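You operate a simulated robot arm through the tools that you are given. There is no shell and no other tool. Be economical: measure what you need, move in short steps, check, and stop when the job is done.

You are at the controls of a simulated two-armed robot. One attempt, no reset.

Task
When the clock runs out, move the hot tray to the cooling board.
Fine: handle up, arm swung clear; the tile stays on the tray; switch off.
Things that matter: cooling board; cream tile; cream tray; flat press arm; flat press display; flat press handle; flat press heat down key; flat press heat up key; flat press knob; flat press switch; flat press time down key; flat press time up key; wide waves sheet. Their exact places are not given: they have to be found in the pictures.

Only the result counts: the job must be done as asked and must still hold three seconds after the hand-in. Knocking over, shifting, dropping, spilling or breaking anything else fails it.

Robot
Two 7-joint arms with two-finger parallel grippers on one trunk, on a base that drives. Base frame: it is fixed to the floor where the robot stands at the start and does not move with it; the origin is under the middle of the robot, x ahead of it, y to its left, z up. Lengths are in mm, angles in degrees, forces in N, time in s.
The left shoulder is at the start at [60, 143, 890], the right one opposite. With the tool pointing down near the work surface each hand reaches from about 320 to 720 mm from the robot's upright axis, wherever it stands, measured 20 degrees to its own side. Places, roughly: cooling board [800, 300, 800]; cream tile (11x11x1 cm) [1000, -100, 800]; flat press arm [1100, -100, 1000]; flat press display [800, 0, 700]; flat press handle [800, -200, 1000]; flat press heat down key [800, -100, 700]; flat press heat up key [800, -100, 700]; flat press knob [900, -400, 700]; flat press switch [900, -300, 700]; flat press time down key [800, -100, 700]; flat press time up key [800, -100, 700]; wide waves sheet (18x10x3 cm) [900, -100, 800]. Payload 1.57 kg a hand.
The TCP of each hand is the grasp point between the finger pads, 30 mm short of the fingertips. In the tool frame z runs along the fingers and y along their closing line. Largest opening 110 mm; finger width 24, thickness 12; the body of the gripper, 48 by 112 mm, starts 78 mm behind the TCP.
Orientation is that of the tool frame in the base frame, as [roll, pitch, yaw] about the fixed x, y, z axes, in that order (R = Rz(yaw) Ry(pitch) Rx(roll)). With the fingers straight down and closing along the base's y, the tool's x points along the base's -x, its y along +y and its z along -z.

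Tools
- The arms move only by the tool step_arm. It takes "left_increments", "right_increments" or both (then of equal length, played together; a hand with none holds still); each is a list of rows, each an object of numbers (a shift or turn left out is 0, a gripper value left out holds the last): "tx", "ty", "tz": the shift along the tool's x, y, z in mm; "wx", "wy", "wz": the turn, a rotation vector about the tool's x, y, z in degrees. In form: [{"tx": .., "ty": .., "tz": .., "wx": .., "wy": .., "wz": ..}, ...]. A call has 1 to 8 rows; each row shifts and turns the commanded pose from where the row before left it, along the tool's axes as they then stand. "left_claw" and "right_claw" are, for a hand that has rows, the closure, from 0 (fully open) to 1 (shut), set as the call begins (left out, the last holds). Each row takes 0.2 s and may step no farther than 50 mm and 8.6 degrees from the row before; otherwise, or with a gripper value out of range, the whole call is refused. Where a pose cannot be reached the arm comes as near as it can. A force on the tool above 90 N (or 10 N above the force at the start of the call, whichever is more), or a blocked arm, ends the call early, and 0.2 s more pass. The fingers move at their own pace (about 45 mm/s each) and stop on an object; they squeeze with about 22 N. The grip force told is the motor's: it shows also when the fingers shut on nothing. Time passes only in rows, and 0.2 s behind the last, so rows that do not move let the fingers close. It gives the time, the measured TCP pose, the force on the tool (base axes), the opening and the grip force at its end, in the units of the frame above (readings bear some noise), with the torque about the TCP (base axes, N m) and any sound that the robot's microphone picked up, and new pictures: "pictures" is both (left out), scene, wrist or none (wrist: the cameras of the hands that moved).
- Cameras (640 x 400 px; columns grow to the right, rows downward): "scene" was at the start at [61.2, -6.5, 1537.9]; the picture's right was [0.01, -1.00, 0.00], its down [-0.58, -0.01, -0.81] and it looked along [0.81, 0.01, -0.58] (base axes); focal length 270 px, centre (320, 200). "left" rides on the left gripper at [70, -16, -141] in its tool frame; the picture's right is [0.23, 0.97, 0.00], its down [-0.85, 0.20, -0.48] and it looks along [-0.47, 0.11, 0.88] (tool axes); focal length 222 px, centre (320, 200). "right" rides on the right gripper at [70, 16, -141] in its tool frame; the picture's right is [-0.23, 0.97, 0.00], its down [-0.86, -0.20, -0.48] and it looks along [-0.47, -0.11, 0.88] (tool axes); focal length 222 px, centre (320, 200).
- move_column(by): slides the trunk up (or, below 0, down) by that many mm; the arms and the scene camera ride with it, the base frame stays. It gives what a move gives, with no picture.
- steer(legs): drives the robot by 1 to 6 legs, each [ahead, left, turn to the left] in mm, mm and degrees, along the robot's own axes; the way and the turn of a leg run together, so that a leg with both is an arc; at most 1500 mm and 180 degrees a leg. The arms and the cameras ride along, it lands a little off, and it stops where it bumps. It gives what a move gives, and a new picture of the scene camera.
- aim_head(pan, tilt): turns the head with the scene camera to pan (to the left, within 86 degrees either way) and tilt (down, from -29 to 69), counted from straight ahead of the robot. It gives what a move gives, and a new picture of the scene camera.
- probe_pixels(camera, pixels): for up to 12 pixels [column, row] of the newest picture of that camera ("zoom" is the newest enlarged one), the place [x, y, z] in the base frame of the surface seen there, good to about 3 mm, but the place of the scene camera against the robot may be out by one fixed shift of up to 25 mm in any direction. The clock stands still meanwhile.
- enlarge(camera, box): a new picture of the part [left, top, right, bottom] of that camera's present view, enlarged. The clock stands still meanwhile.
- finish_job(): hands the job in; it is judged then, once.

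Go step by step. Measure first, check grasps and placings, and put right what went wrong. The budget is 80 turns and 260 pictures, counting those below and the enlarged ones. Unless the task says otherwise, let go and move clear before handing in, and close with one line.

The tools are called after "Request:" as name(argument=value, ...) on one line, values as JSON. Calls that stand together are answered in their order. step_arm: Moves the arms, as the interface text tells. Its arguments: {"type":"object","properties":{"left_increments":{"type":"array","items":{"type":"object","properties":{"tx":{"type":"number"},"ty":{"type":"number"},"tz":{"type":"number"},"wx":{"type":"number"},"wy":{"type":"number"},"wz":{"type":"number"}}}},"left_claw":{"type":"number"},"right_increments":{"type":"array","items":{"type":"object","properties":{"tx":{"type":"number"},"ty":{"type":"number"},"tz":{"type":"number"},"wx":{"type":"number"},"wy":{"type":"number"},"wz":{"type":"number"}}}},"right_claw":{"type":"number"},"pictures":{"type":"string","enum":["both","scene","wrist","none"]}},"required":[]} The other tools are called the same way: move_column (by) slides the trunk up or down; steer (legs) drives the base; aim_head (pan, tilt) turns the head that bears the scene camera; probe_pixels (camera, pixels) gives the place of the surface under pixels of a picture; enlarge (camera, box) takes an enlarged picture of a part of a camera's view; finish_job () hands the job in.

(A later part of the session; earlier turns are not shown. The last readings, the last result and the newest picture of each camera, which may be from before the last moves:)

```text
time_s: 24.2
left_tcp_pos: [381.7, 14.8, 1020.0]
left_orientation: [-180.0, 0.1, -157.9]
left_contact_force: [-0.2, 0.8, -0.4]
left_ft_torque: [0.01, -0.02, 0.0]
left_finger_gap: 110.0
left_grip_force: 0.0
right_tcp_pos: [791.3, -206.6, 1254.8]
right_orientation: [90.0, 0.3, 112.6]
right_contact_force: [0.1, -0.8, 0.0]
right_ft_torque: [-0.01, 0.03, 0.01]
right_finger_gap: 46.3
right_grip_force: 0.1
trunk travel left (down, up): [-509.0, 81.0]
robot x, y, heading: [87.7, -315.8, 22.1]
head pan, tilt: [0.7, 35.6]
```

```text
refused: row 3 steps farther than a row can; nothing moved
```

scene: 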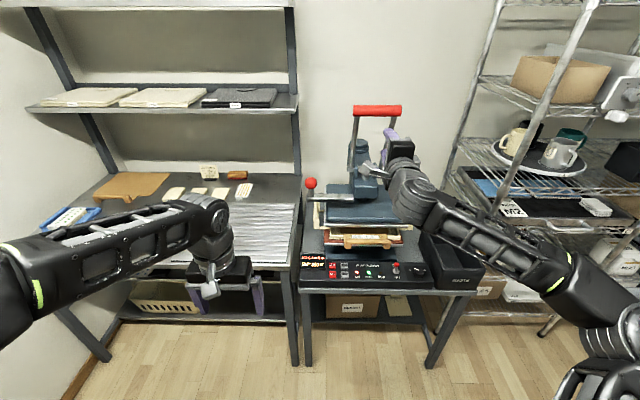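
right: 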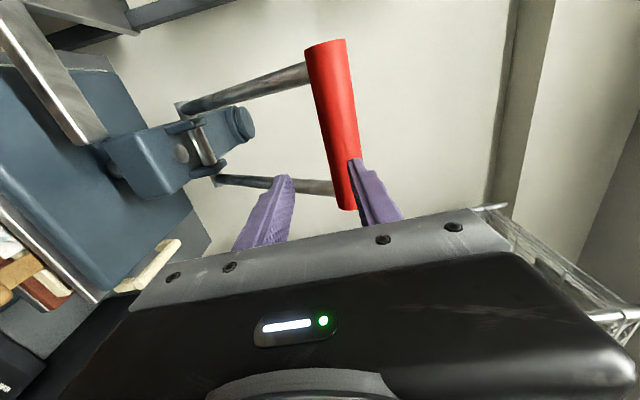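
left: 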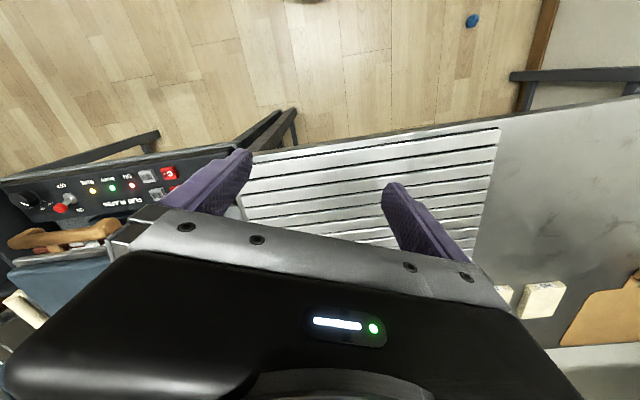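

Request:
step_arm(right_claw=1, right_increments=[{"tz": -40, "wx": 4.94, "wy": 4.94, "wz": -4.94}, {"tz": -40, "wx": 4.94, "wy": 4.94, "wz": -4.94}, {"wx": 4.94, "wy": 4.94, "wz": -4.94}, {"wx": 4.94, "wy": 4.94, "wz": -4.94}, {"wx": 4.94, "wy": 4.94, "wz": -4.94}, {"wx": 4.94, "wy": 4.94, "wz": -4.94}, {"wx": 4.94, "wy": 4.94, "wz": -4.94}], pictures="none")

Request:
step_arm(right_increments=[{"wx": 4.94, "wy": 4.94, "wz": -4.94}, {"wx": 4.94, "wy": 4.94, "wz": -4.94}, {"wx": 4.94, "wy": 4.94, "wz": -4.94}, {"wx": 4.94, "wy": 4.94, "wz": -4.94}, {"wx": 4.94, "wy": 4.94, "wz": -4.94}, {"wx": 4.94, "wy": 4.94, "wz": -4.94}, {"wx": 4.94, "wy": 4.94, "wz": -4.94}], pictures="scene")

```text
time_s: 25.8
left_tcp_pos: [382.6, 15.6, 1020.3]
left_orientation: [179.9, -0.1, -157.9]
left_contact_force: [0.4, 0.2, 0.7]
left_ft_torque: [0.0, 0.02, -0.01]
left_finger_gap: 110.1
left_grip_force: 0.1
right_tcp_pos: [719.5, -239.4, 1257.9]
right_orientation: [135.3, 19.4, 157.6]
right_contact_force: [-0.4, -0.3, -0.1]
right_ft_torque: [0.01, 0.0, -0.02]
right_finger_gap: 0.0
right_grip_force: 21.8
trunk travel left (down, up): [-509.0, 81.0]
robot x, y, heading: [85.2, -318.7, 22.2]
head pan, tilt: [0.7, 35.6]
```

```text
time_s: 27.4
left_tcp_pos: [382.7, 14.9, 1018.9]
left_orientation: [180.0, -0.1, -157.9]
left_contact_force: [-0.4, -0.1, 0.6]
left_ft_torque: [0.02, 0.01, -0.01]
left_finger_gap: 110.1
left_grip_force: 0.1
right_tcp_pos: [569.3, -354.3, 1090.5]
right_orientation: [179.8, 0.9, -157.6]
right_contact_force: [-1.3, 0.1, 0.2]
right_ft_torque: [0.0, 0.0, -0.03]
right_finger_gap: 0.0
right_grip_force: 21.6
right hand out of reach, approached as far as the arm can: row 1, 2, 3, 4, 5, 6, 7
trunk travel left (down, up): [-509.0, 81.0]
robot x, y, heading: [86.1, -318.4, 22.0]
head pan, tilt: [0.7, 35.6]
```

scene: 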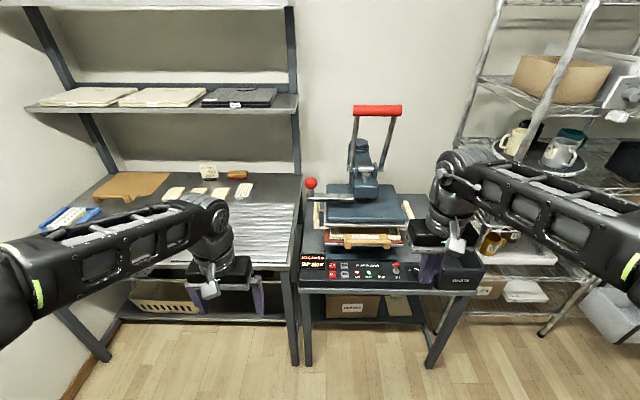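

The lever stays up. I'll drive so the ball knob (about 853,49,1047) is in reach of the left hand, then set the closed left fingers to the left of the ball.

Request:
steer(legs=[[0, -130, 0], [255, 0, 0]])

Request:
step_arm(left_claw=1, left_increments=[{"ty": 40, "tz": -12}, {"ty": 20}, {}, {}, {}], pictures="both")

```text
time_s: 30.1
left_tcp_pos: [663.8, -7.7, 1020.6]
left_orientation: [-179.9, 0.0, -157.7]
left_contact_force: [0.8, 0.0, -0.5]
left_ft_torque: [-0.03, 0.03, 0.03]
left_finger_gap: 110.3
left_grip_force: 0.2
right_tcp_pos: [852.9, -377.4, 1090.3]
right_orientation: [179.8, 0.9, -157.5]
right_contact_force: [-0.2, 0.7, -0.7]
right_ft_torque: [0.0, 0.02, 0.0]
right_finger_gap: 0.1
right_grip_force: 20.9
trunk travel left (down, up): [-509.0, 81.0]
robot x, y, heading: [370.5, -340.6, 22.2]
head pan, tilt: [0.7, 35.6]
```

scene: 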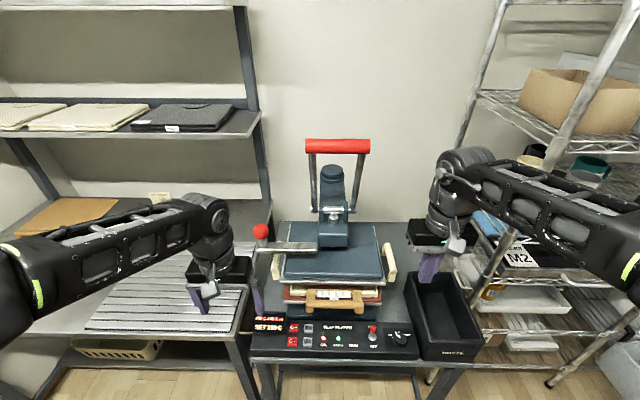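

```text
time_s: 31.4
left_tcp_pos: [641.2, 47.8, 1029.3]
left_orientation: [180.0, 0.0, -157.6]
left_contact_force: [0.4, -0.3, -0.1]
left_ft_torque: [0.03, 0.01, 0.03]
left_finger_gap: 3.7
left_grip_force: 0.3
right_tcp_pos: [851.5, -377.1, 1090.4]
right_orientation: [179.8, 0.9, -157.5]
right_contact_force: [0.0, -0.2, -1.2]
right_ft_torque: [0.02, 0.05, -0.02]
right_finger_gap: 0.1
right_grip_force: 21.2
trunk travel left (down, up): [-509.0, 81.0]
robot x, y, heading: [369.8, -338.9, 22.4]
head pan, tilt: [0.7, 35.6]
```

scene: 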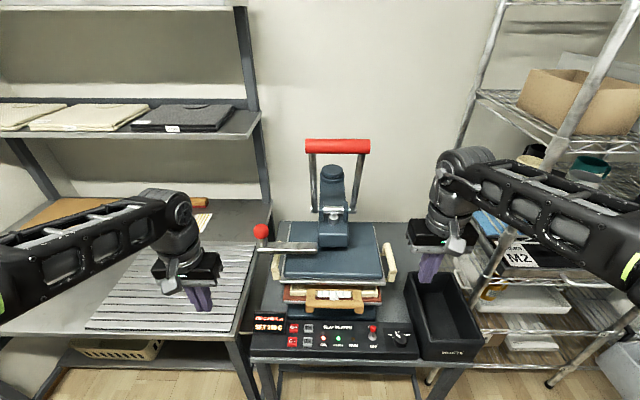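
left: 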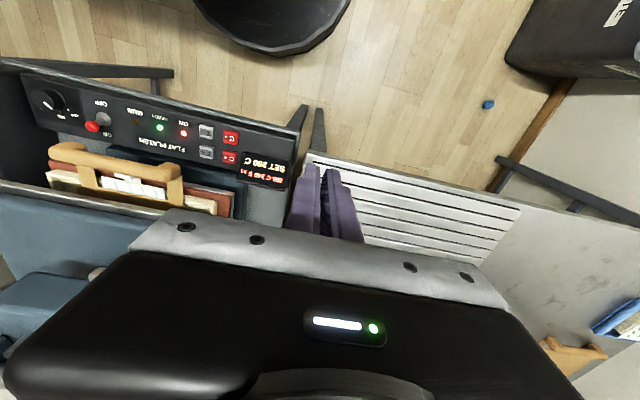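

Request:
step_arm(left_increments=[{"tx": -49}, {"tx": -49}, {"tx": -49}, {"tx": -49}], pictures="both")

```text
time_s: 32.4
left_tcp_pos: [826.2, 123.4, 1030.8]
left_orientation: [179.9, 0.0, -157.9]
left_contact_force: [0.0, -0.9, 0.4]
left_ft_torque: [0.01, 0.02, 0.0]
left_finger_gap: 0.0
left_grip_force: 21.1
right_tcp_pos: [852.8, -378.7, 1090.9]
right_orientation: [179.7, 0.9, -157.5]
right_contact_force: [0.5, 0.4, -1.0]
right_ft_torque: [0.04, 0.04, -0.01]
right_finger_gap: 0.1
right_grip_force: 20.7
trunk travel left (down, up): [-509.0, 81.0]
robot x, y, heading: [370.6, -338.3, 22.4]
head pan, tilt: [0.7, 35.6]
```

scene: 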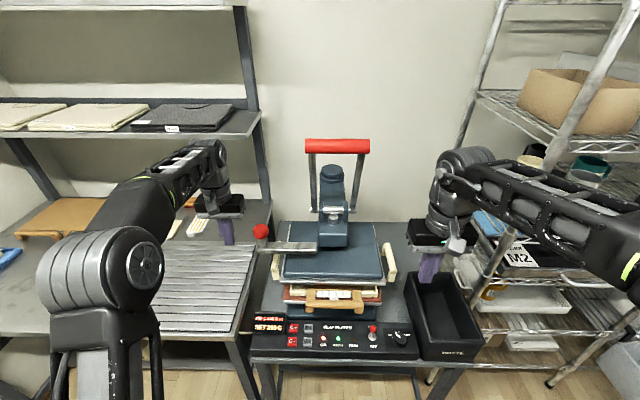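
left: 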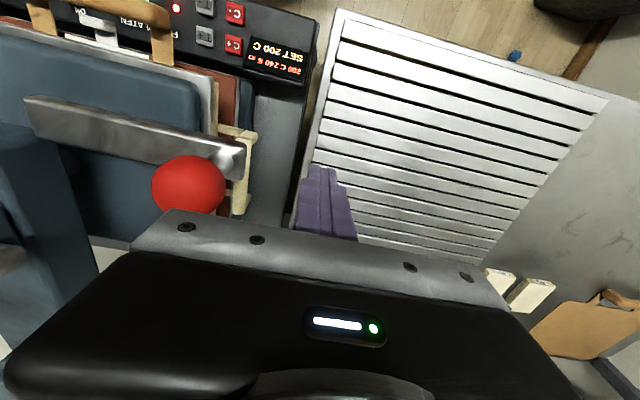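

Request:
probe_pixels(camera="left", pixels=[[188, 180], [220, 185], [155, 185], [230, 155], [325, 190], [60, 120], [245, 150], [225, 205]])

```text
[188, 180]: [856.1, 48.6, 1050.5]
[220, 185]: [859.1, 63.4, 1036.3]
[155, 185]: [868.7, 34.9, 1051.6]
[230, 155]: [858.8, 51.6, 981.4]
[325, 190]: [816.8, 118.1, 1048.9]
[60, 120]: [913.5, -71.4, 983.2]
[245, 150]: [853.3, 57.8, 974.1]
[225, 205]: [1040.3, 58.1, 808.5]
```

The ball's centre is about (862,48,1035). I'll bring the fingers to its left side and push it right along the swing arc about the post at (1235,-15), starting with a short test.

Request:
step_arm(left_increments=[{"tx": -22, "ty": -30}, {"ty": -24}, {"tx": 22, "ty": -33}, {"tx": 19, "ty": -35}], pictures="both")

```text
time_s: 33.4
left_tcp_pos: [830.1, 17.3, 1032.0]
left_orientation: [179.9, 0.0, -157.7]
left_contact_force: [-0.1, 0.2, 0.2]
left_ft_torque: [0.0, 0.0, 0.02]
left_finger_gap: 0.0
left_grip_force: 21.6
left hand out of reach, approached as far as the arm can: row 1
right_tcp_pos: [851.9, -376.9, 1089.2]
right_orientation: [179.8, 1.0, -157.4]
right_contact_force: [-0.1, -0.5, 0.5]
right_ft_torque: [0.0, 0.01, 0.05]
right_finger_gap: 0.0
right_grip_force: 20.7
trunk travel left (down, up): [-509.0, 81.0]
robot x, y, heading: [370.2, -340.2, 22.2]
head pan, tilt: [0.7, 35.6]
```

scene: 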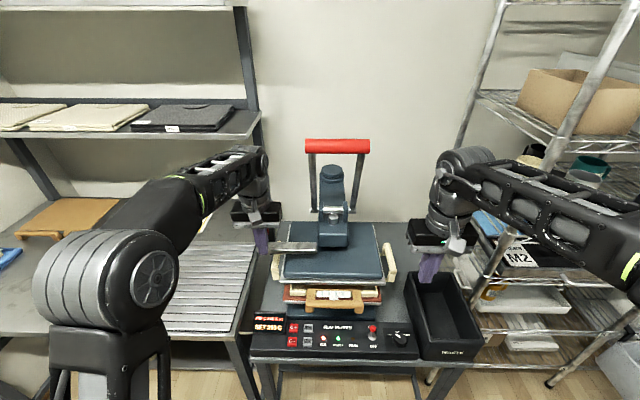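
left: 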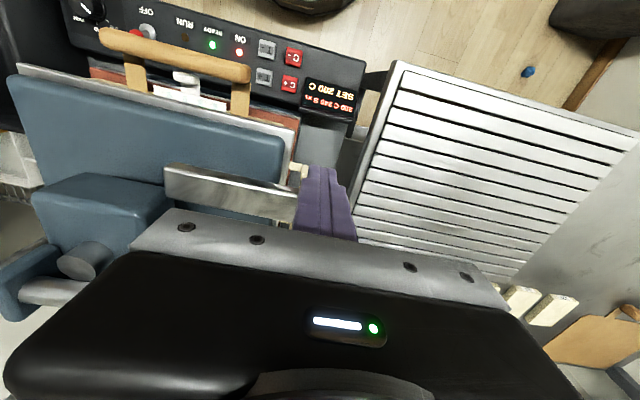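

The fingers slipped past the front of the ball, so pushing is fragile. I'll grasp the ball instead: open, approach with the ball between the fingers, and close.

Request:
step_arm(left_claw=0, left_increments=[{"tx": 12}, {}, {}, {}, {}, {"ty": 17}], pictures="wrist")

```text
time_s: 34.8
left_tcp_pos: [809.6, 31.5, 1031.7]
left_orientation: [179.9, 0.0, -157.7]
left_contact_force: [0.3, 0.3, -0.6]
left_ft_torque: [0.0, 0.01, -0.02]
left_finger_gap: 110.1
left_grip_force: 0.1
right_tcp_pos: [851.9, -376.3, 1090.9]
right_orientation: [179.8, 1.0, -157.4]
right_contact_force: [-0.3, 0.6, -0.1]
right_ft_torque: [0.04, 0.01, 0.02]
right_finger_gap: 0.0
right_grip_force: 21.4
trunk travel left (down, up): [-509.0, 81.0]
robot x, y, heading: [368.6, -341.4, 22.4]
head pan, tilt: [0.7, 35.6]
```

left: 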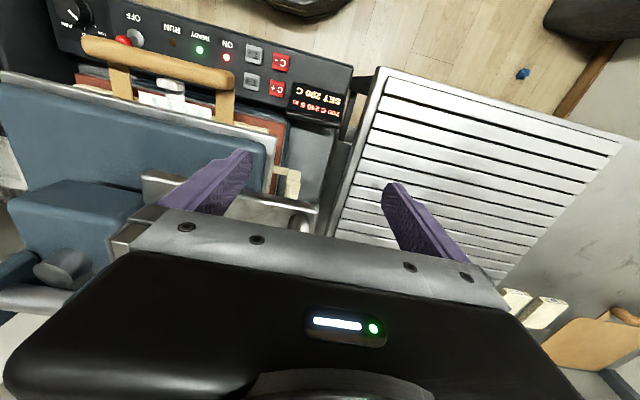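

Request:
step_arm(left_increments=[{"tx": -28, "ty": -4}, {"tx": -27}], pictures="none")

Request:
step_arm(left_claw=1, left_increments=[{}, {}, {}, {}, {}, {}], pictures="both")

```text
time_s: 35.4
left_tcp_pos: [863.7, 48.8, 1030.6]
left_orientation: [179.9, 0.0, -157.7]
left_contact_force: [0.3, 0.2, 0.1]
left_ft_torque: [0.0, 0.01, 0.0]
left_finger_gap: 110.0
left_grip_force: 0.1
right_tcp_pos: [852.9, -378.2, 1090.6]
right_orientation: [179.7, 0.9, -157.5]
right_contact_force: [-0.6, 0.1, -0.1]
right_ft_torque: [0.01, -0.01, -0.01]
right_finger_gap: 0.0
right_grip_force: 21.5
trunk travel left (down, up): [-509.0, 81.0]
robot x, y, heading: [365.4, -339.2, 22.3]
head pan, tilt: [0.7, 35.6]
```

```text
time_s: 36.8
left_tcp_pos: [863.8, 45.2, 1030.1]
left_orientation: [-179.9, 0.1, -158.0]
left_contact_force: [5.3, -12.5, -3.4]
left_ft_torque: [-0.27, -0.31, -0.43]
left_finger_gap: 41.6
left_grip_force: 33.1
right_tcp_pos: [853.1, -380.1, 1090.6]
right_orientation: [179.6, 1.0, -157.4]
right_contact_force: [0.0, 0.5, 0.9]
right_ft_torque: [-0.02, 0.01, -0.02]
right_finger_gap: 0.1
right_grip_force: 21.3
trunk travel left (down, up): [-509.0, 81.0]
robot x, y, heading: [372.1, -336.6, 22.5]
head pan, tilt: [0.7, 35.6]
```

scene: 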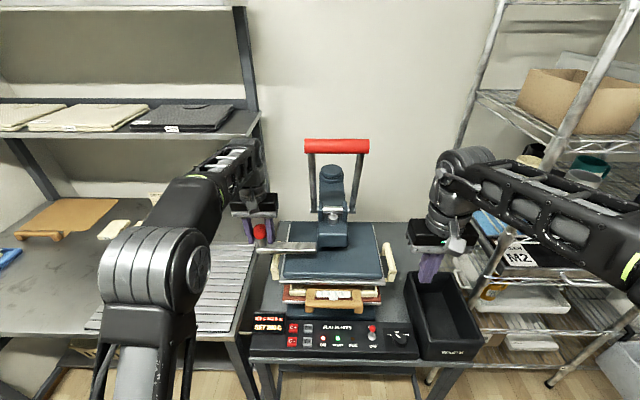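
left: 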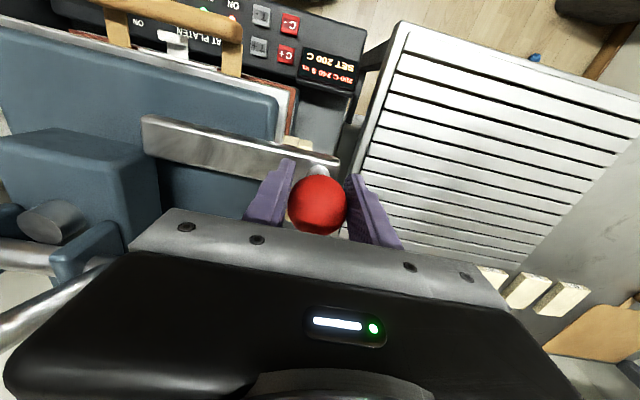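

The ball is held (gap 41.6 mm). I'll try a short swing to the right along the arc and watch the force.

Request:
step_arm(left_increments=[{"tx": 9.5, "ty": -17.5}, {"tx": 8.5, "ty": -18}], pictures="scene")

```text
time_s: 37.4
left_tcp_pos: [858.7, 8.4, 1030.5]
left_orientation: [179.8, -0.3, -157.5]
left_contact_force: [-1.7, 8.4, -9.1]
left_ft_torque: [0.25, -0.19, 0.92]
left_finger_gap: 41.4
left_grip_force: 45.1
right_tcp_pos: [852.5, -375.7, 1089.5]
right_orientation: [179.8, 0.8, -157.4]
right_contact_force: [0.5, 0.5, -0.1]
right_ft_torque: [-0.05, 0.03, 0.06]
right_finger_gap: 0.2
right_grip_force: 21.2
trunk travel left (down, up): [-509.0, 81.0]
robot x, y, heading: [367.6, -339.9, 22.3]
head pan, tilt: [0.7, 35.6]
```

scene: 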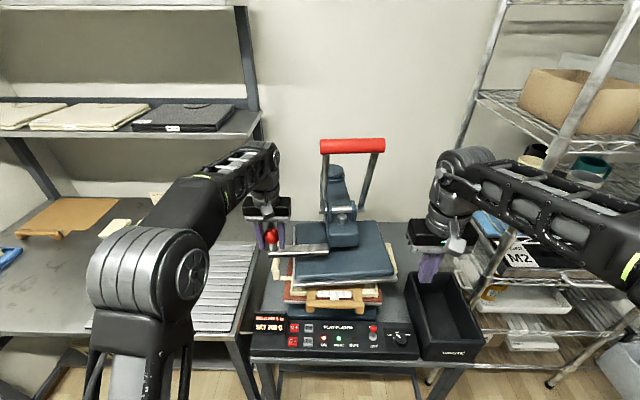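

It swings right with low force. I'll check that the platen clears the right cream handle.

Request:
enlarge(camera="scene", box=[250, 200, 430, 330])

```text
3.08 times, centred on (340, 265) of scene
```

zoom: 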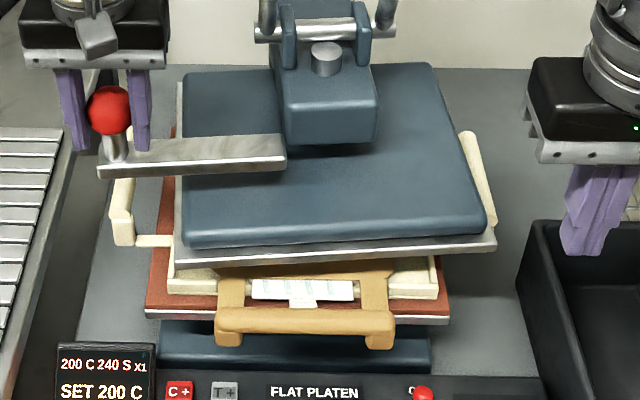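

The platen passes above the handle. I'll carry on along the arc and move the right hand out of the way at the same time.

Request:
step_arm(left_increments=[{"tx": 15.5, "ty": -36.6}, {"tx": 11.2, "ty": -37.9}, {"tx": 6.8, "ty": -38.9}, {"tx": 3, "ty": -39.2}, {"tx": -1.2, "ty": -39.4}], right_increments=[{"ty": -35}, {"ty": -35}, {"ty": -35}, {"ty": -35}, {"ty": -35}], pictures="both")

```text
time_s: 38.5
left_tcp_pos: [892.2, -168.2, 1030.6]
left_orientation: [-180.0, 0.0, -158.1]
left_contact_force: [-12.1, -5.6, -11.2]
left_ft_torque: [1.19, 0.16, 0.06]
left_finger_gap: 41.8
left_grip_force: 44.9
left hand out of reach, approached as far as the arm can: row 5
right_tcp_pos: [868.5, -421.4, 1091.9]
right_orientation: [179.8, 1.0, -157.7]
right_contact_force: [-0.7, -0.2, -0.2]
right_ft_torque: [-0.01, 0.02, 0.01]
right_finger_gap: 0.1
right_grip_force: 21.3
right hand out of reach, approached as far as the arm can: row 2, 3, 4, 5
trunk travel left (down, up): [-509.0, 81.0]
robot x, y, heading: [371.5, -340.6, 22.2]
head pan, tilt: [0.7, 35.6]
```

scene: 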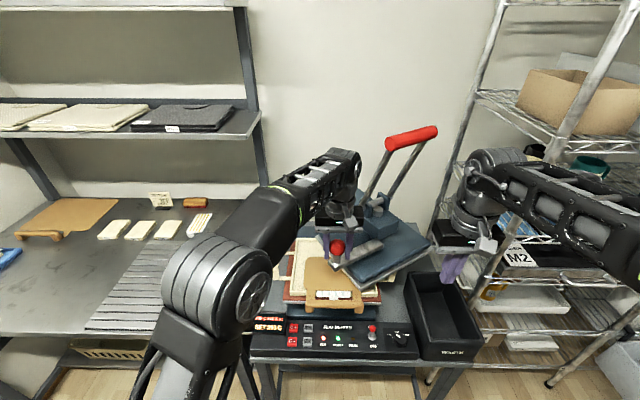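
right: 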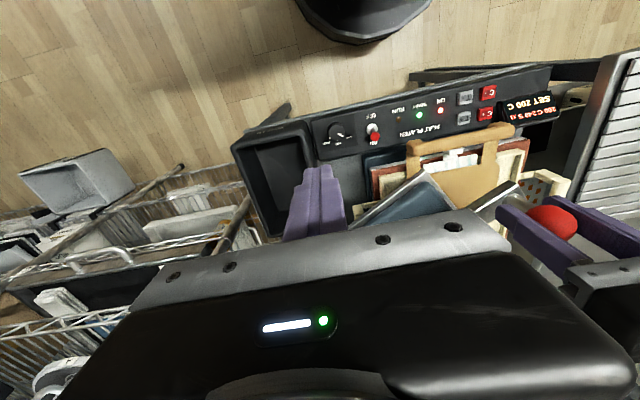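
left: 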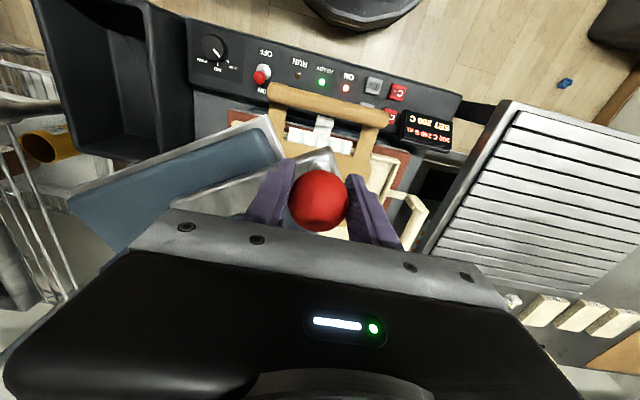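

The arm is now about 28° over, at the left arm's crossing limit, so I'll drive the base right for the rest. First I'll check how close the rack is to the right hand.

Request:
probe_pixels(camera="right", pixels=[[130, 260], [240, 225], [130, 180], [200, 235], [90, 330], [10, 330], [235, 380], [260, 150]])

Request:
probe_pixels(camera="scene", pixels=[[465, 230], [490, 280], [560, 190], [480, 95], [620, 210], [585, 90], [430, 262], [405, 140]])

```text
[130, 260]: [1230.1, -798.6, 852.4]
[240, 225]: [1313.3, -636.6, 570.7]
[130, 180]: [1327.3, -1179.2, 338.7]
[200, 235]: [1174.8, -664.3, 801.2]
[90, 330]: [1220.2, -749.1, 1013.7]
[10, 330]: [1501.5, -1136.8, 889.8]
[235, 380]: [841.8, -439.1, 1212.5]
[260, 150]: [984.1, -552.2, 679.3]
```

```text
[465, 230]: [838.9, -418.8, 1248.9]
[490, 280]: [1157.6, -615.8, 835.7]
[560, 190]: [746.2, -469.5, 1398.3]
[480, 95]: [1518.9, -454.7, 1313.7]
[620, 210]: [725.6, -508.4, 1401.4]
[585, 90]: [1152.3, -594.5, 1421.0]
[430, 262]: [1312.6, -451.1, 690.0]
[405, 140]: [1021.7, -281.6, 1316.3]
```

Request:
steer(legs=[[14, -85, 0], [32, -79, 0]])

Request:
enlarge(camera="scene", box=[160, 120, 480, 360])

```text
time_s: 40.3
left_tcp_pos: [996.6, -298.9, 1032.7]
left_orientation: [-179.9, 0.2, -157.8]
left_contact_force: [-11.7, -16.0, -8.7]
left_ft_torque: [-0.57, -0.56, -0.61]
left_finger_gap: 41.4
left_grip_force: 44.6
right_tcp_pos: [972.1, -555.0, 1090.6]
right_orientation: [179.7, 0.9, -157.5]
right_contact_force: [0.4, 0.6, -0.1]
right_ft_torque: [0.01, -0.01, 0.04]
right_finger_gap: 0.0
right_grip_force: 21.4
trunk travel left (down, up): [-509.0, 81.0]
robot x, y, heading: [472.2, -469.5, 22.7]
head pan, tilt: [0.7, 35.6]
```

scene: 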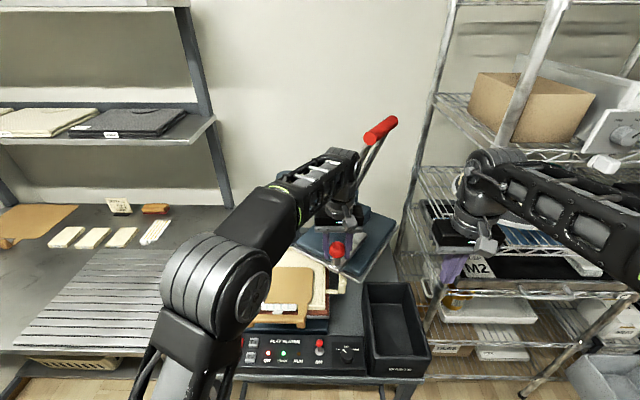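

```text
1.67 times, centred on (320, 240) of scene
```

zoom: 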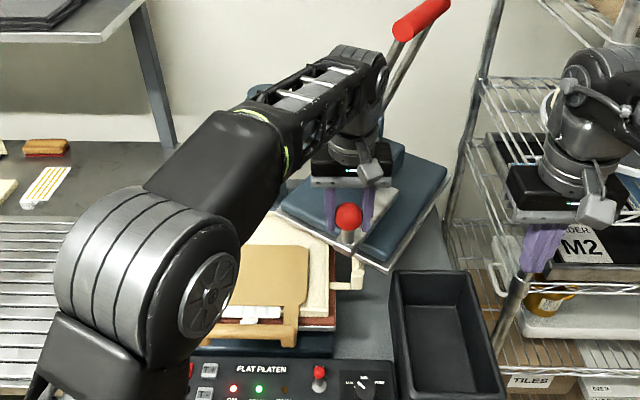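

The swing is about 59° so far and going smoothly. I'll pull the right hand back from the rack, then take one more leg of the arc.

Request:
step_arm(right_increments=[{"tx": 45}, {"tx": 45}], pictures="none")

Request:
steer(legs=[[48, -70, 0]])

Request:
enlarge(camera="scene", box=[160, 120, 480, 360])

```text
time_s: 40.9
left_tcp_pos: [995.0, -297.6, 1031.4]
left_orientation: [-179.9, 0.1, -157.9]
left_contact_force: [-4.5, -5.2, 2.9]
left_ft_torque: [0.02, 0.55, -0.51]
left_finger_gap: 41.7
left_grip_force: 45.1
right_tcp_pos: [972.4, -553.7, 1091.1]
right_orientation: [179.8, 0.9, -157.5]
right_contact_force: [0.2, -0.7, 0.9]
right_ft_torque: [-0.01, 0.04, 0.03]
right_finger_gap: 0.0
right_grip_force: 21.4
right hand out of reach, approached as far as the arm can: row 1, 2
trunk travel left (down, up): [-509.0, 81.0]
robot x, y, heading: [476.2, -473.2, 22.4]
head pan, tilt: [0.7, 35.6]
```

```text
time_s: 42.0
left_tcp_pos: [1067.7, -346.0, 1032.9]
left_orientation: [-179.7, 0.2, -158.0]
left_contact_force: [-8.6, -21.8, -4.2]
left_ft_torque: [-0.23, -0.63, -0.38]
left_finger_gap: 41.2
left_grip_force: 44.8
right_tcp_pos: [1043.3, -600.1, 1089.1]
right_orientation: [179.8, 1.0, -157.6]
right_contact_force: [1.0, 0.7, -0.1]
right_ft_torque: [0.02, -0.01, 0.02]
right_finger_gap: 0.0
right_grip_force: 21.4
trunk travel left (down, up): [-509.0, 81.0]
robot x, y, heading: [548.4, -516.7, 22.4]
head pan, tilt: [0.7, 35.6]
```

scene: 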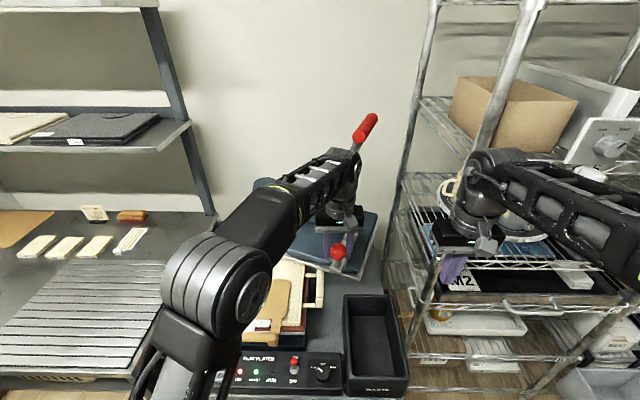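

```text
1.67 times, centred on (320, 240) of scene
```

zoom: 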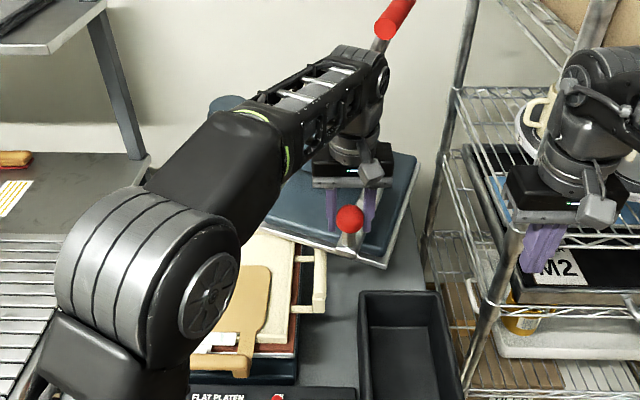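

The swing is about 72°, but the platen still overhangs the tray's back right corner, so I want about 15-20° more. I'll try that with the arm alone, to avoid driving closer to the table.

Request:
step_arm(left_increments=[{"tx": -13, "ty": -15}, {"tx": -14, "ty": -14.5}, {"tx": -14, "ty": -14}, {"tx": -14.5, "ty": -13.5}], pictures="scene")

```text
time_s: 43.0
left_tcp_pos: [1067.8, -346.1, 1033.3]
left_orientation: [-179.6, 0.0, -158.2]
left_contact_force: [-5.0, -10.2, 2.4]
left_ft_torque: [-0.74, 0.31, -0.4]
left_finger_gap: 41.6
left_grip_force: 45.4
left hand out of reach, approached as far as the arm can: row 1, 2, 3, 4
right_tcp_pos: [1044.1, -597.9, 1091.1]
right_orientation: [179.8, 1.0, -157.5]
right_contact_force: [0.1, 0.4, 0.2]
right_ft_torque: [-0.01, -0.01, 0.03]
right_finger_gap: 0.0
right_grip_force: 21.8
trunk travel left (down, up): [-509.0, 81.0]
robot x, y, heading: [542.7, -514.5, 22.0]
head pan, tilt: [0.7, 35.6]
```

scene: 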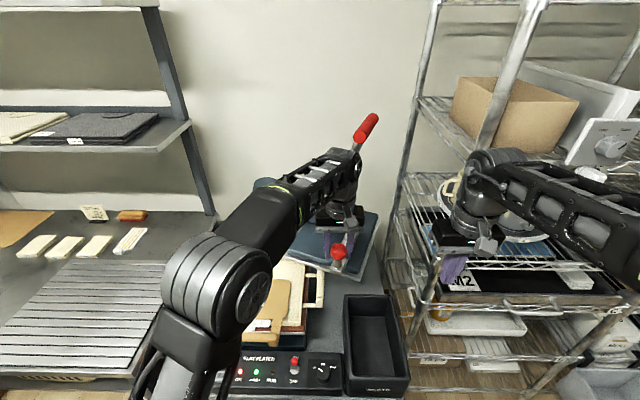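

The arm is at its crossing limit here. I'll let go of the ball, rise, shift the base right and back, and regrasp.

Request:
step_arm(left_claw=0, left_increments=[{}, {}, {}, {}, {"tz": -40}, {"tz": -35}], pictures="none")

Request:
steer(legs=[[-50, -95, 0]])

Request:
step_arm(left_increments=[{"tz": 1}], pictures="wrist")

```text
time_s: 44.4
left_tcp_pos: [1068.5, -344.5, 1031.7]
left_orientation: [-179.6, 0.0, -157.9]
left_contact_force: [0.0, -0.4, -0.3]
left_ft_torque: [-0.03, -0.03, 0.02]
left_finger_gap: 110.0
left_grip_force: 0.1
left hand out of reach, approached as far as the arm can: row 5, 6
right_tcp_pos: [1044.8, -597.5, 1090.4]
right_orientation: [179.8, 0.9, -157.6]
right_contact_force: [0.2, 0.5, 0.0]
right_ft_torque: [0.0, 0.0, 0.02]
right_finger_gap: 0.0
right_grip_force: 22.0
trunk travel left (down, up): [-509.0, 81.0]
robot x, y, heading: [544.7, -513.6, 22.3]
head pan, tilt: [0.7, 35.6]
```

```text
time_s: 45.6
left_tcp_pos: [1058.6, -453.6, 1032.9]
left_orientation: [-179.6, 0.2, -158.1]
left_contact_force: [1.5, -0.2, 0.2]
left_ft_torque: [0.03, -0.01, -0.01]
left_finger_gap: 109.8
left_grip_force: 0.0
right_tcp_pos: [1034.7, -706.4, 1090.0]
right_orientation: [179.8, 0.9, -157.8]
right_contact_force: [-0.4, -0.7, -0.2]
right_ft_torque: [0.03, -0.01, -0.01]
right_finger_gap: 0.0
right_grip_force: 21.1
trunk travel left (down, up): [-509.0, 81.0]
robot x, y, heading: [537.3, -621.0, 22.0]
head pan, tilt: [0.7, 35.6]
```

scene: 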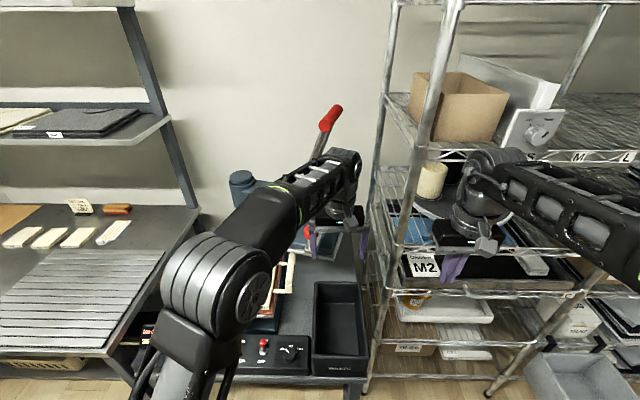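

```text
time_s: 46.0
left_tcp_pos: [1058.1, -453.5, 1031.9]
left_orientation: [-179.5, 0.2, -158.1]
left_contact_force: [0.7, 0.1, -0.4]
left_ft_torque: [-0.02, 0.0, 0.02]
left_finger_gap: 109.8
left_grip_force: 0.1
right_tcp_pos: [1032.7, -705.6, 1090.9]
right_orientation: [179.9, 0.9, -157.7]
right_contact_force: [-1.2, -0.6, -0.3]
right_ft_torque: [0.03, 0.01, -0.01]
right_finger_gap: 0.0
right_grip_force: 21.5
trunk travel left (down, up): [-509.0, 81.0]
robot x, y, heading: [537.1, -623.5, 22.0]
head pan, tilt: [0.7, 35.6]
```

left: 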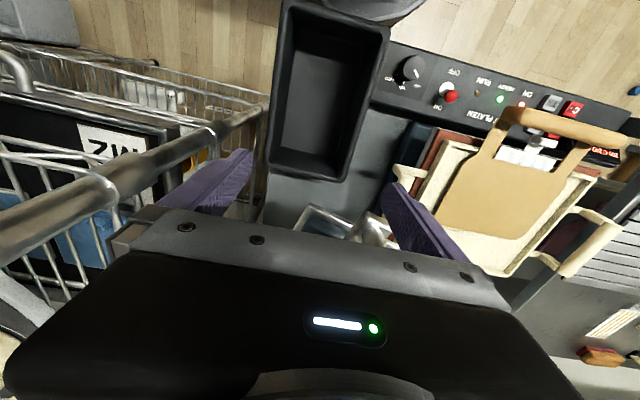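

The hand could not rise, so the drive pushed the ball along with the left finger, which swung the arm further. I'll measure where the arm is now.

Request:
probe_pixels(camera="scene", pixels=[[307, 232], [330, 118], [242, 178], [330, 248], [292, 265], [285, 290]])

Request:
enlarge(camera="scene", box=[220, 160, 400, 380])

Request:
probe_pixels(camera="left", pixels=[[372, 235], [320, 222], [345, 225], [440, 170], [430, 165], [590, 250], [200, 130], [120, 180]])

```text
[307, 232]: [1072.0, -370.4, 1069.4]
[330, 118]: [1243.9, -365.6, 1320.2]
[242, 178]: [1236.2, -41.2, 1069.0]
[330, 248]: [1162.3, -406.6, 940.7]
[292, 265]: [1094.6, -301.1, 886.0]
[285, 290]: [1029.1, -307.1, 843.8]
```

```text
1.82 times, centred on (310, 270) of scene
```

zoom: 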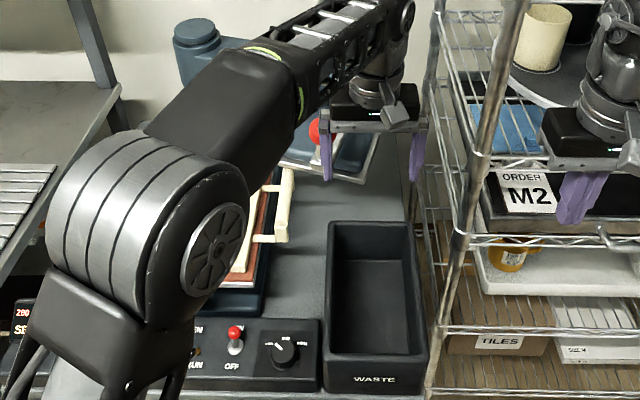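

```text
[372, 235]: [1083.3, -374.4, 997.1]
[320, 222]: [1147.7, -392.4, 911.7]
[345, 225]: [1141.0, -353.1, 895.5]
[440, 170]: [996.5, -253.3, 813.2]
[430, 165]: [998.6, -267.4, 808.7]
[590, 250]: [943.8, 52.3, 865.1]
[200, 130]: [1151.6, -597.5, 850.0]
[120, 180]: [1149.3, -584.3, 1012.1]
```

The swing is about 76° and the ball slipped off in front of the finger. I'll close the fingers, come to the ball's front left side, and push it further along the arc.

Request:
step_arm(left_claw=1, left_increments=[{}, {}, {}, {"ty": 32}, {"ty": 32}, {"ty": 32}, {"tx": -20}, {"tx": -16}], pictures="both")

```text
time_s: 47.8
left_tcp_pos: [1057.0, -348.2, 1030.6]
left_orientation: [-179.5, 0.2, -158.0]
left_contact_force: [-1.0, -0.3, 0.7]
left_ft_torque: [-0.03, -0.04, -0.04]
left_finger_gap: 0.0
left_grip_force: 21.0
right_tcp_pos: [1034.8, -704.2, 1090.2]
right_orientation: [179.8, 0.9, -157.7]
right_contact_force: [0.1, -0.1, -0.5]
right_ft_torque: [-0.04, 0.01, 0.0]
right_finger_gap: 0.0
right_grip_force: 21.0
trunk travel left (down, up): [-509.0, 81.0]
robot x, y, heading: [533.5, -626.5, 22.1]
head pan, tilt: [0.7, 35.6]
```

scene: 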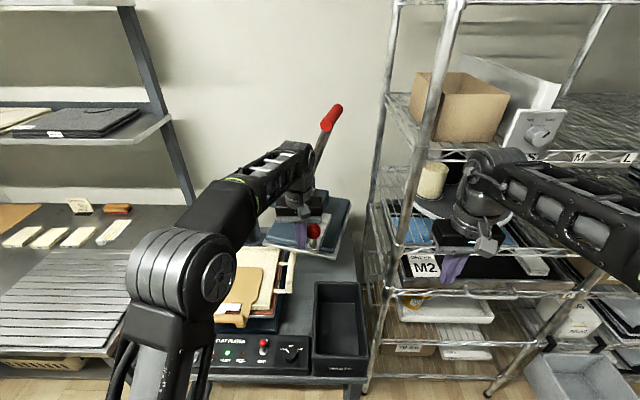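
left: 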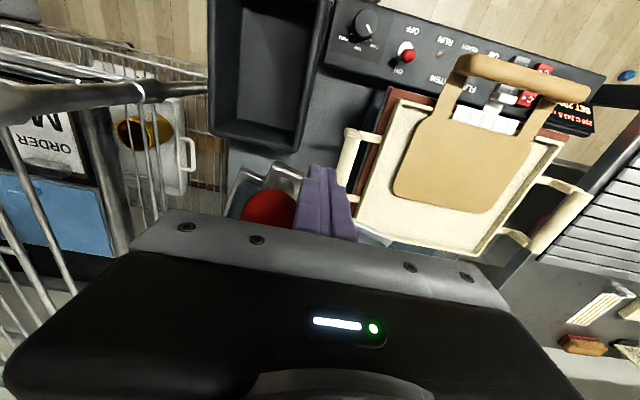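

The ball is right beside the fingers now. I'll push along the arc.

Request:
step_arm(left_increments=[{"tx": -26, "ty": -28}, {"tx": -29, "ty": -26}, {"tx": -31, "ty": -24}, {"tx": -32, "ty": -20}], pictures="both")

```text
time_s: 48.8
left_tcp_pos: [1057.4, -350.4, 1029.8]
left_orientation: [-179.5, 0.2, -158.2]
left_contact_force: [-0.3, -0.4, -0.1]
left_ft_torque: [-0.01, 0.0, -0.03]
left_finger_gap: 0.0
left_grip_force: 21.5
left hand out of reach, approached as far as the arm can: row 1, 2, 3, 4
right_tcp_pos: [1033.4, -704.4, 1090.2]
right_orientation: [179.8, 0.9, -157.6]
right_contact_force: [0.1, -1.1, 0.0]
right_ft_torque: [0.03, 0.02, -0.01]
right_finger_gap: 0.1
right_grip_force: 21.5
trunk travel left (down, up): [-509.0, 81.0]
robot x, y, heading: [534.7, -626.5, 22.2]
head pan, tilt: [0.7, 35.6]
```

scene: 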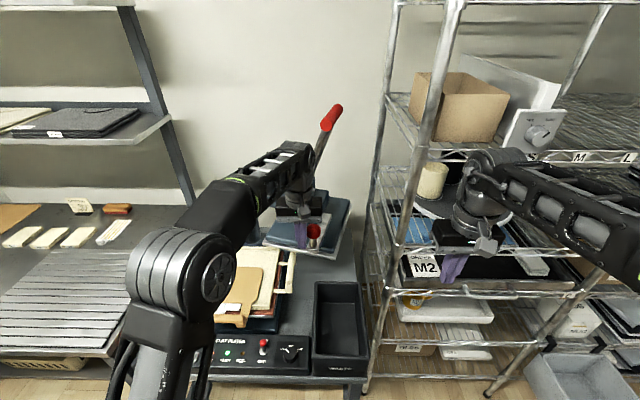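
left: 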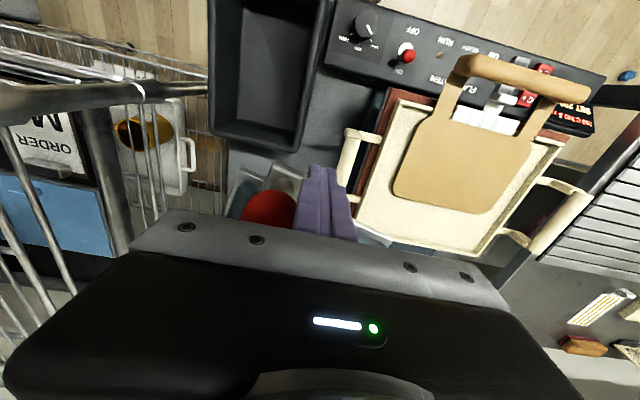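

The left arm is at its limit here as well. I'll move the base 300 mm left, so the ball is on the right hand's side, and push with the right hand.

Request:
steer(legs=[[0, 300, 0]])

Request:
step_arm(right_increments=[{"ty": 30, "tz": 28}, {"ty": 25, "tz": 28}, {"tx": -40}, {"tx": -40}, {"tx": -30}], left_increments=[{"tx": 40}, {"tx": 40}, {"tx": 40}, {"tx": 40}, {}], pictures="both")

```text
time_s: 50.8
left_tcp_pos: [942.3, -68.2, 1030.4]
left_orientation: [-179.6, 0.1, -157.8]
left_contact_force: [0.4, 0.1, 0.4]
left_ft_torque: [-0.04, 0.02, -0.02]
left_finger_gap: 0.0
left_grip_force: 21.6
right_tcp_pos: [921.0, -423.8, 1090.3]
right_orientation: [179.9, 0.9, -157.3]
right_contact_force: [-0.1, 0.9, -0.8]
right_ft_torque: [-0.01, -0.02, -0.02]
right_finger_gap: 0.0
right_grip_force: 21.4
trunk travel left (down, up): [-509.0, 81.0]
robot x, y, heading: [419.0, -344.2, 22.5]
head pan, tilt: [0.7, 35.6]
```

scene: 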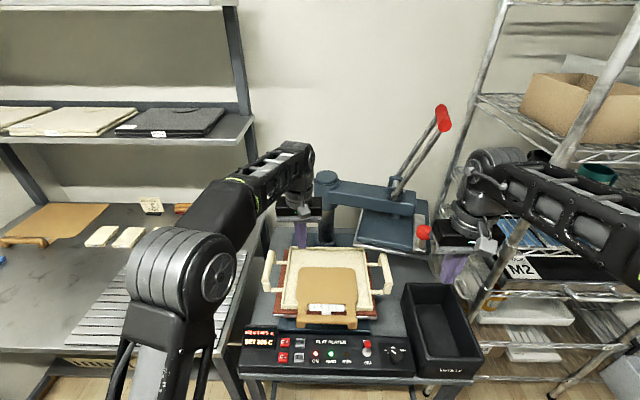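

```text
time_s: 52.0
left_tcp_pos: [797.5, -129.9, 1033.1]
left_orientation: [-179.5, 0.2, -157.9]
left_contact_force: [-0.9, 0.6, 0.3]
left_ft_torque: [-0.02, 0.02, 0.01]
left_finger_gap: 0.1
left_grip_force: 20.9
right_tcp_pos: [965.5, -371.6, 1013.0]
right_orientation: [179.6, 1.2, -157.3]
right_contact_force: [0.1, -0.2, 0.0]
right_ft_torque: [0.01, -0.01, 0.01]
right_finger_gap: 0.2
right_grip_force: 21.7
right hand out of reach, approached as far as the arm can: row 4, 5
trunk travel left (down, up): [-509.0, 81.0]
robot x, y, heading: [420.0, -348.9, 22.6]
head pan, tilt: [0.7, 35.6]
```

scene: 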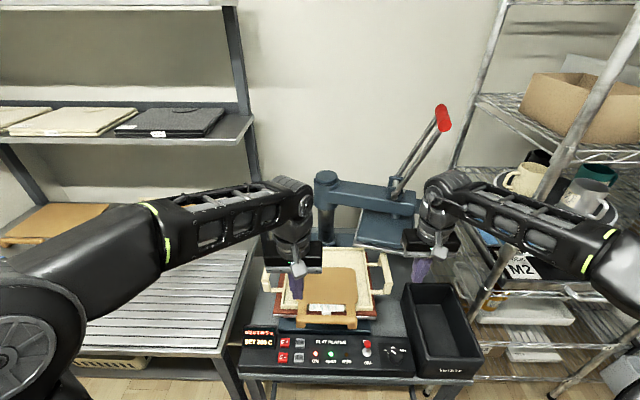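
right: 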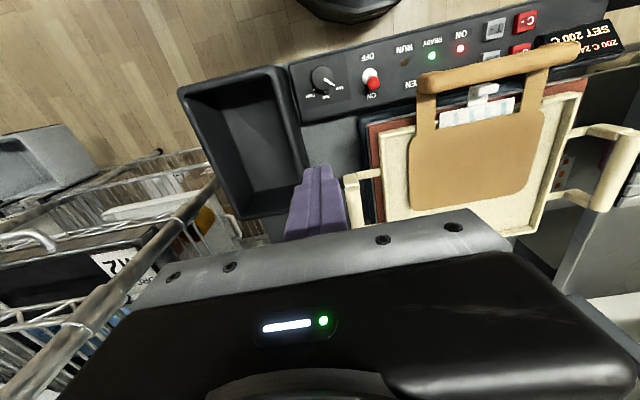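
left: 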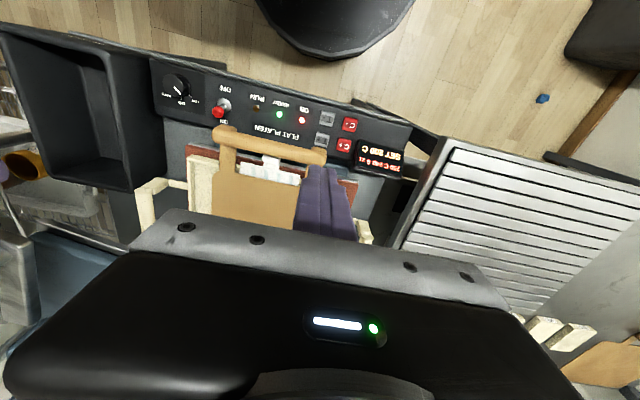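

The limited reach comes from working high above the shoulders, so raising the trunk should help. I'll raise it 80 mm, then bring the right hand back to ball height beside the ball.

Request:
move_column(by=80)

Request:
step_arm(right_increments=[{"tz": 30}, {"tz": 30}, {"tx": -40}, {"tx": -40}], pictures="both")

```text
time_s: 53.2
left_tcp_pos: [798.0, -132.1, 1113.1]
left_orientation: [-179.6, 0.2, -157.8]
left_contact_force: [0.0, -0.6, -0.7]
left_ft_torque: [0.01, 0.01, -0.02]
left_finger_gap: 0.0
left_grip_force: 21.6
right_tcp_pos: [965.2, -372.0, 1094.1]
right_orientation: [179.7, 1.2, -157.4]
right_contact_force: [-0.1, 0.2, 0.1]
right_ft_torque: [-0.03, -0.02, 0.02]
right_finger_gap: 0.0
right_grip_force: 21.6
trunk travel left (down, up): [-589.0, 1.0]
robot x, y, heading: [423.6, -344.5, 22.5]
head pan, tilt: [0.7, 35.6]
```

```text
time_s: 54.2
left_tcp_pos: [797.2, -130.2, 1113.1]
left_orientation: [-179.5, 0.2, -157.8]
left_contact_force: [0.4, 0.0, 0.3]
left_ft_torque: [0.01, 0.01, 0.01]
left_finger_gap: 0.0
left_grip_force: 21.3
right_tcp_pos: [1006.5, -375.7, 1023.6]
right_orientation: [179.5, 1.5, -157.4]
right_contact_force: [0.2, 0.5, 1.0]
right_ft_torque: [0.02, 0.0, 0.02]
right_finger_gap: 0.0
right_grip_force: 21.4
right hand out of reach, approached as far as the arm can: row 3, 4
trunk travel left (down, up): [-589.0, 1.0]
robot x, y, heading: [421.1, -344.6, 22.5]
head pan, tilt: [0.7, 35.6]
```

scene: 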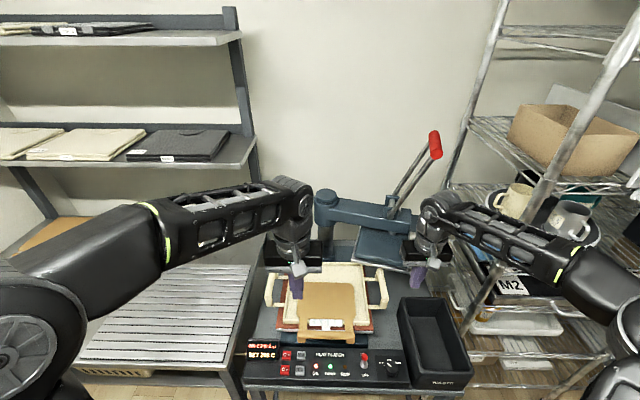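
right: 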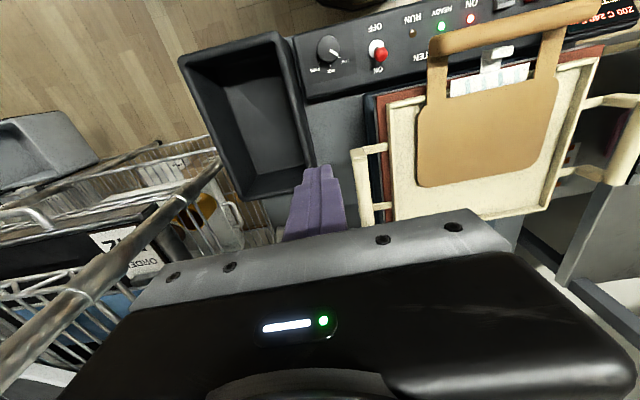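

Request:
enlarge(camera="scene", box=[250, 180, 470, 350])

Request:
probe_pixels(camera="scene", pixels=[[358, 252], [380, 260], [403, 270], [380, 271], [385, 300], [267, 280], [355, 266], [296, 266], [325, 190], [388, 212], [340, 285], [355, 345]])

```text
2.35 times, centred on (360, 265) of scene
```

zoom: 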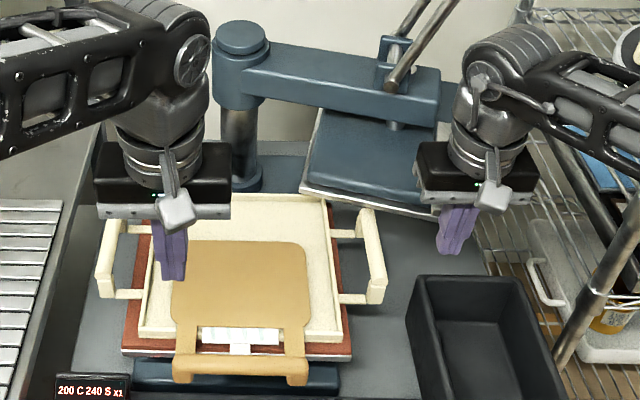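

```text
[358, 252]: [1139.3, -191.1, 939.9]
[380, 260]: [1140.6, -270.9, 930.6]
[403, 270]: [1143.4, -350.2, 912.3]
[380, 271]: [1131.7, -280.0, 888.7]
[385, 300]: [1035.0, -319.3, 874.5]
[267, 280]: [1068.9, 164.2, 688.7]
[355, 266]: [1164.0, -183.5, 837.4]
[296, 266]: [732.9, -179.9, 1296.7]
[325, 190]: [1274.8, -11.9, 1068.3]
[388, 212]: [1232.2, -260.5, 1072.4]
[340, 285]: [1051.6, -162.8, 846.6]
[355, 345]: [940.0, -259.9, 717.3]
```

The platen's near edge is at x≈1139 and only slightly overlaps the tray's back corner, about 20 mm above the handles. Lifting a little and pulling the tray toward the robot will clear it. I'll measure both tray handles with the wrist camera.

Request:
probe_pixels(camera="right", pixels=[[358, 155], [362, 185], [367, 215], [385, 147], [390, 206], [622, 110], [612, 150], [605, 178], [470, 170], [395, 120], [400, 200], [576, 25]])

Request:
enlarge(camera="right", box=[320, 0, 640, 240])

```text
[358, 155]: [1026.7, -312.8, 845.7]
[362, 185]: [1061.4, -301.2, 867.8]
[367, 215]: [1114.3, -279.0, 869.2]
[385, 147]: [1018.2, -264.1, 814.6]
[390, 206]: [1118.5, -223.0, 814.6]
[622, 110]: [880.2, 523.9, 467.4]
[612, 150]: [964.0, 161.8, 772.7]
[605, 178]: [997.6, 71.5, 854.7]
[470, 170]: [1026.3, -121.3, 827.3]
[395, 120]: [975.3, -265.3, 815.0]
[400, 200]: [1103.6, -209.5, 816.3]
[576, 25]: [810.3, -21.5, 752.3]
```

```text
1.67 times, centred on (480, 120) of right
```

zoom: 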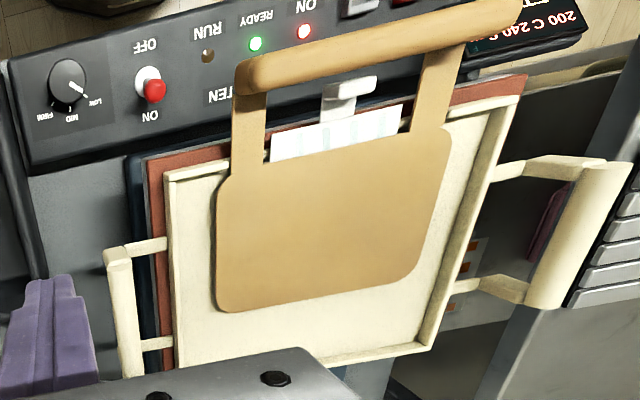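

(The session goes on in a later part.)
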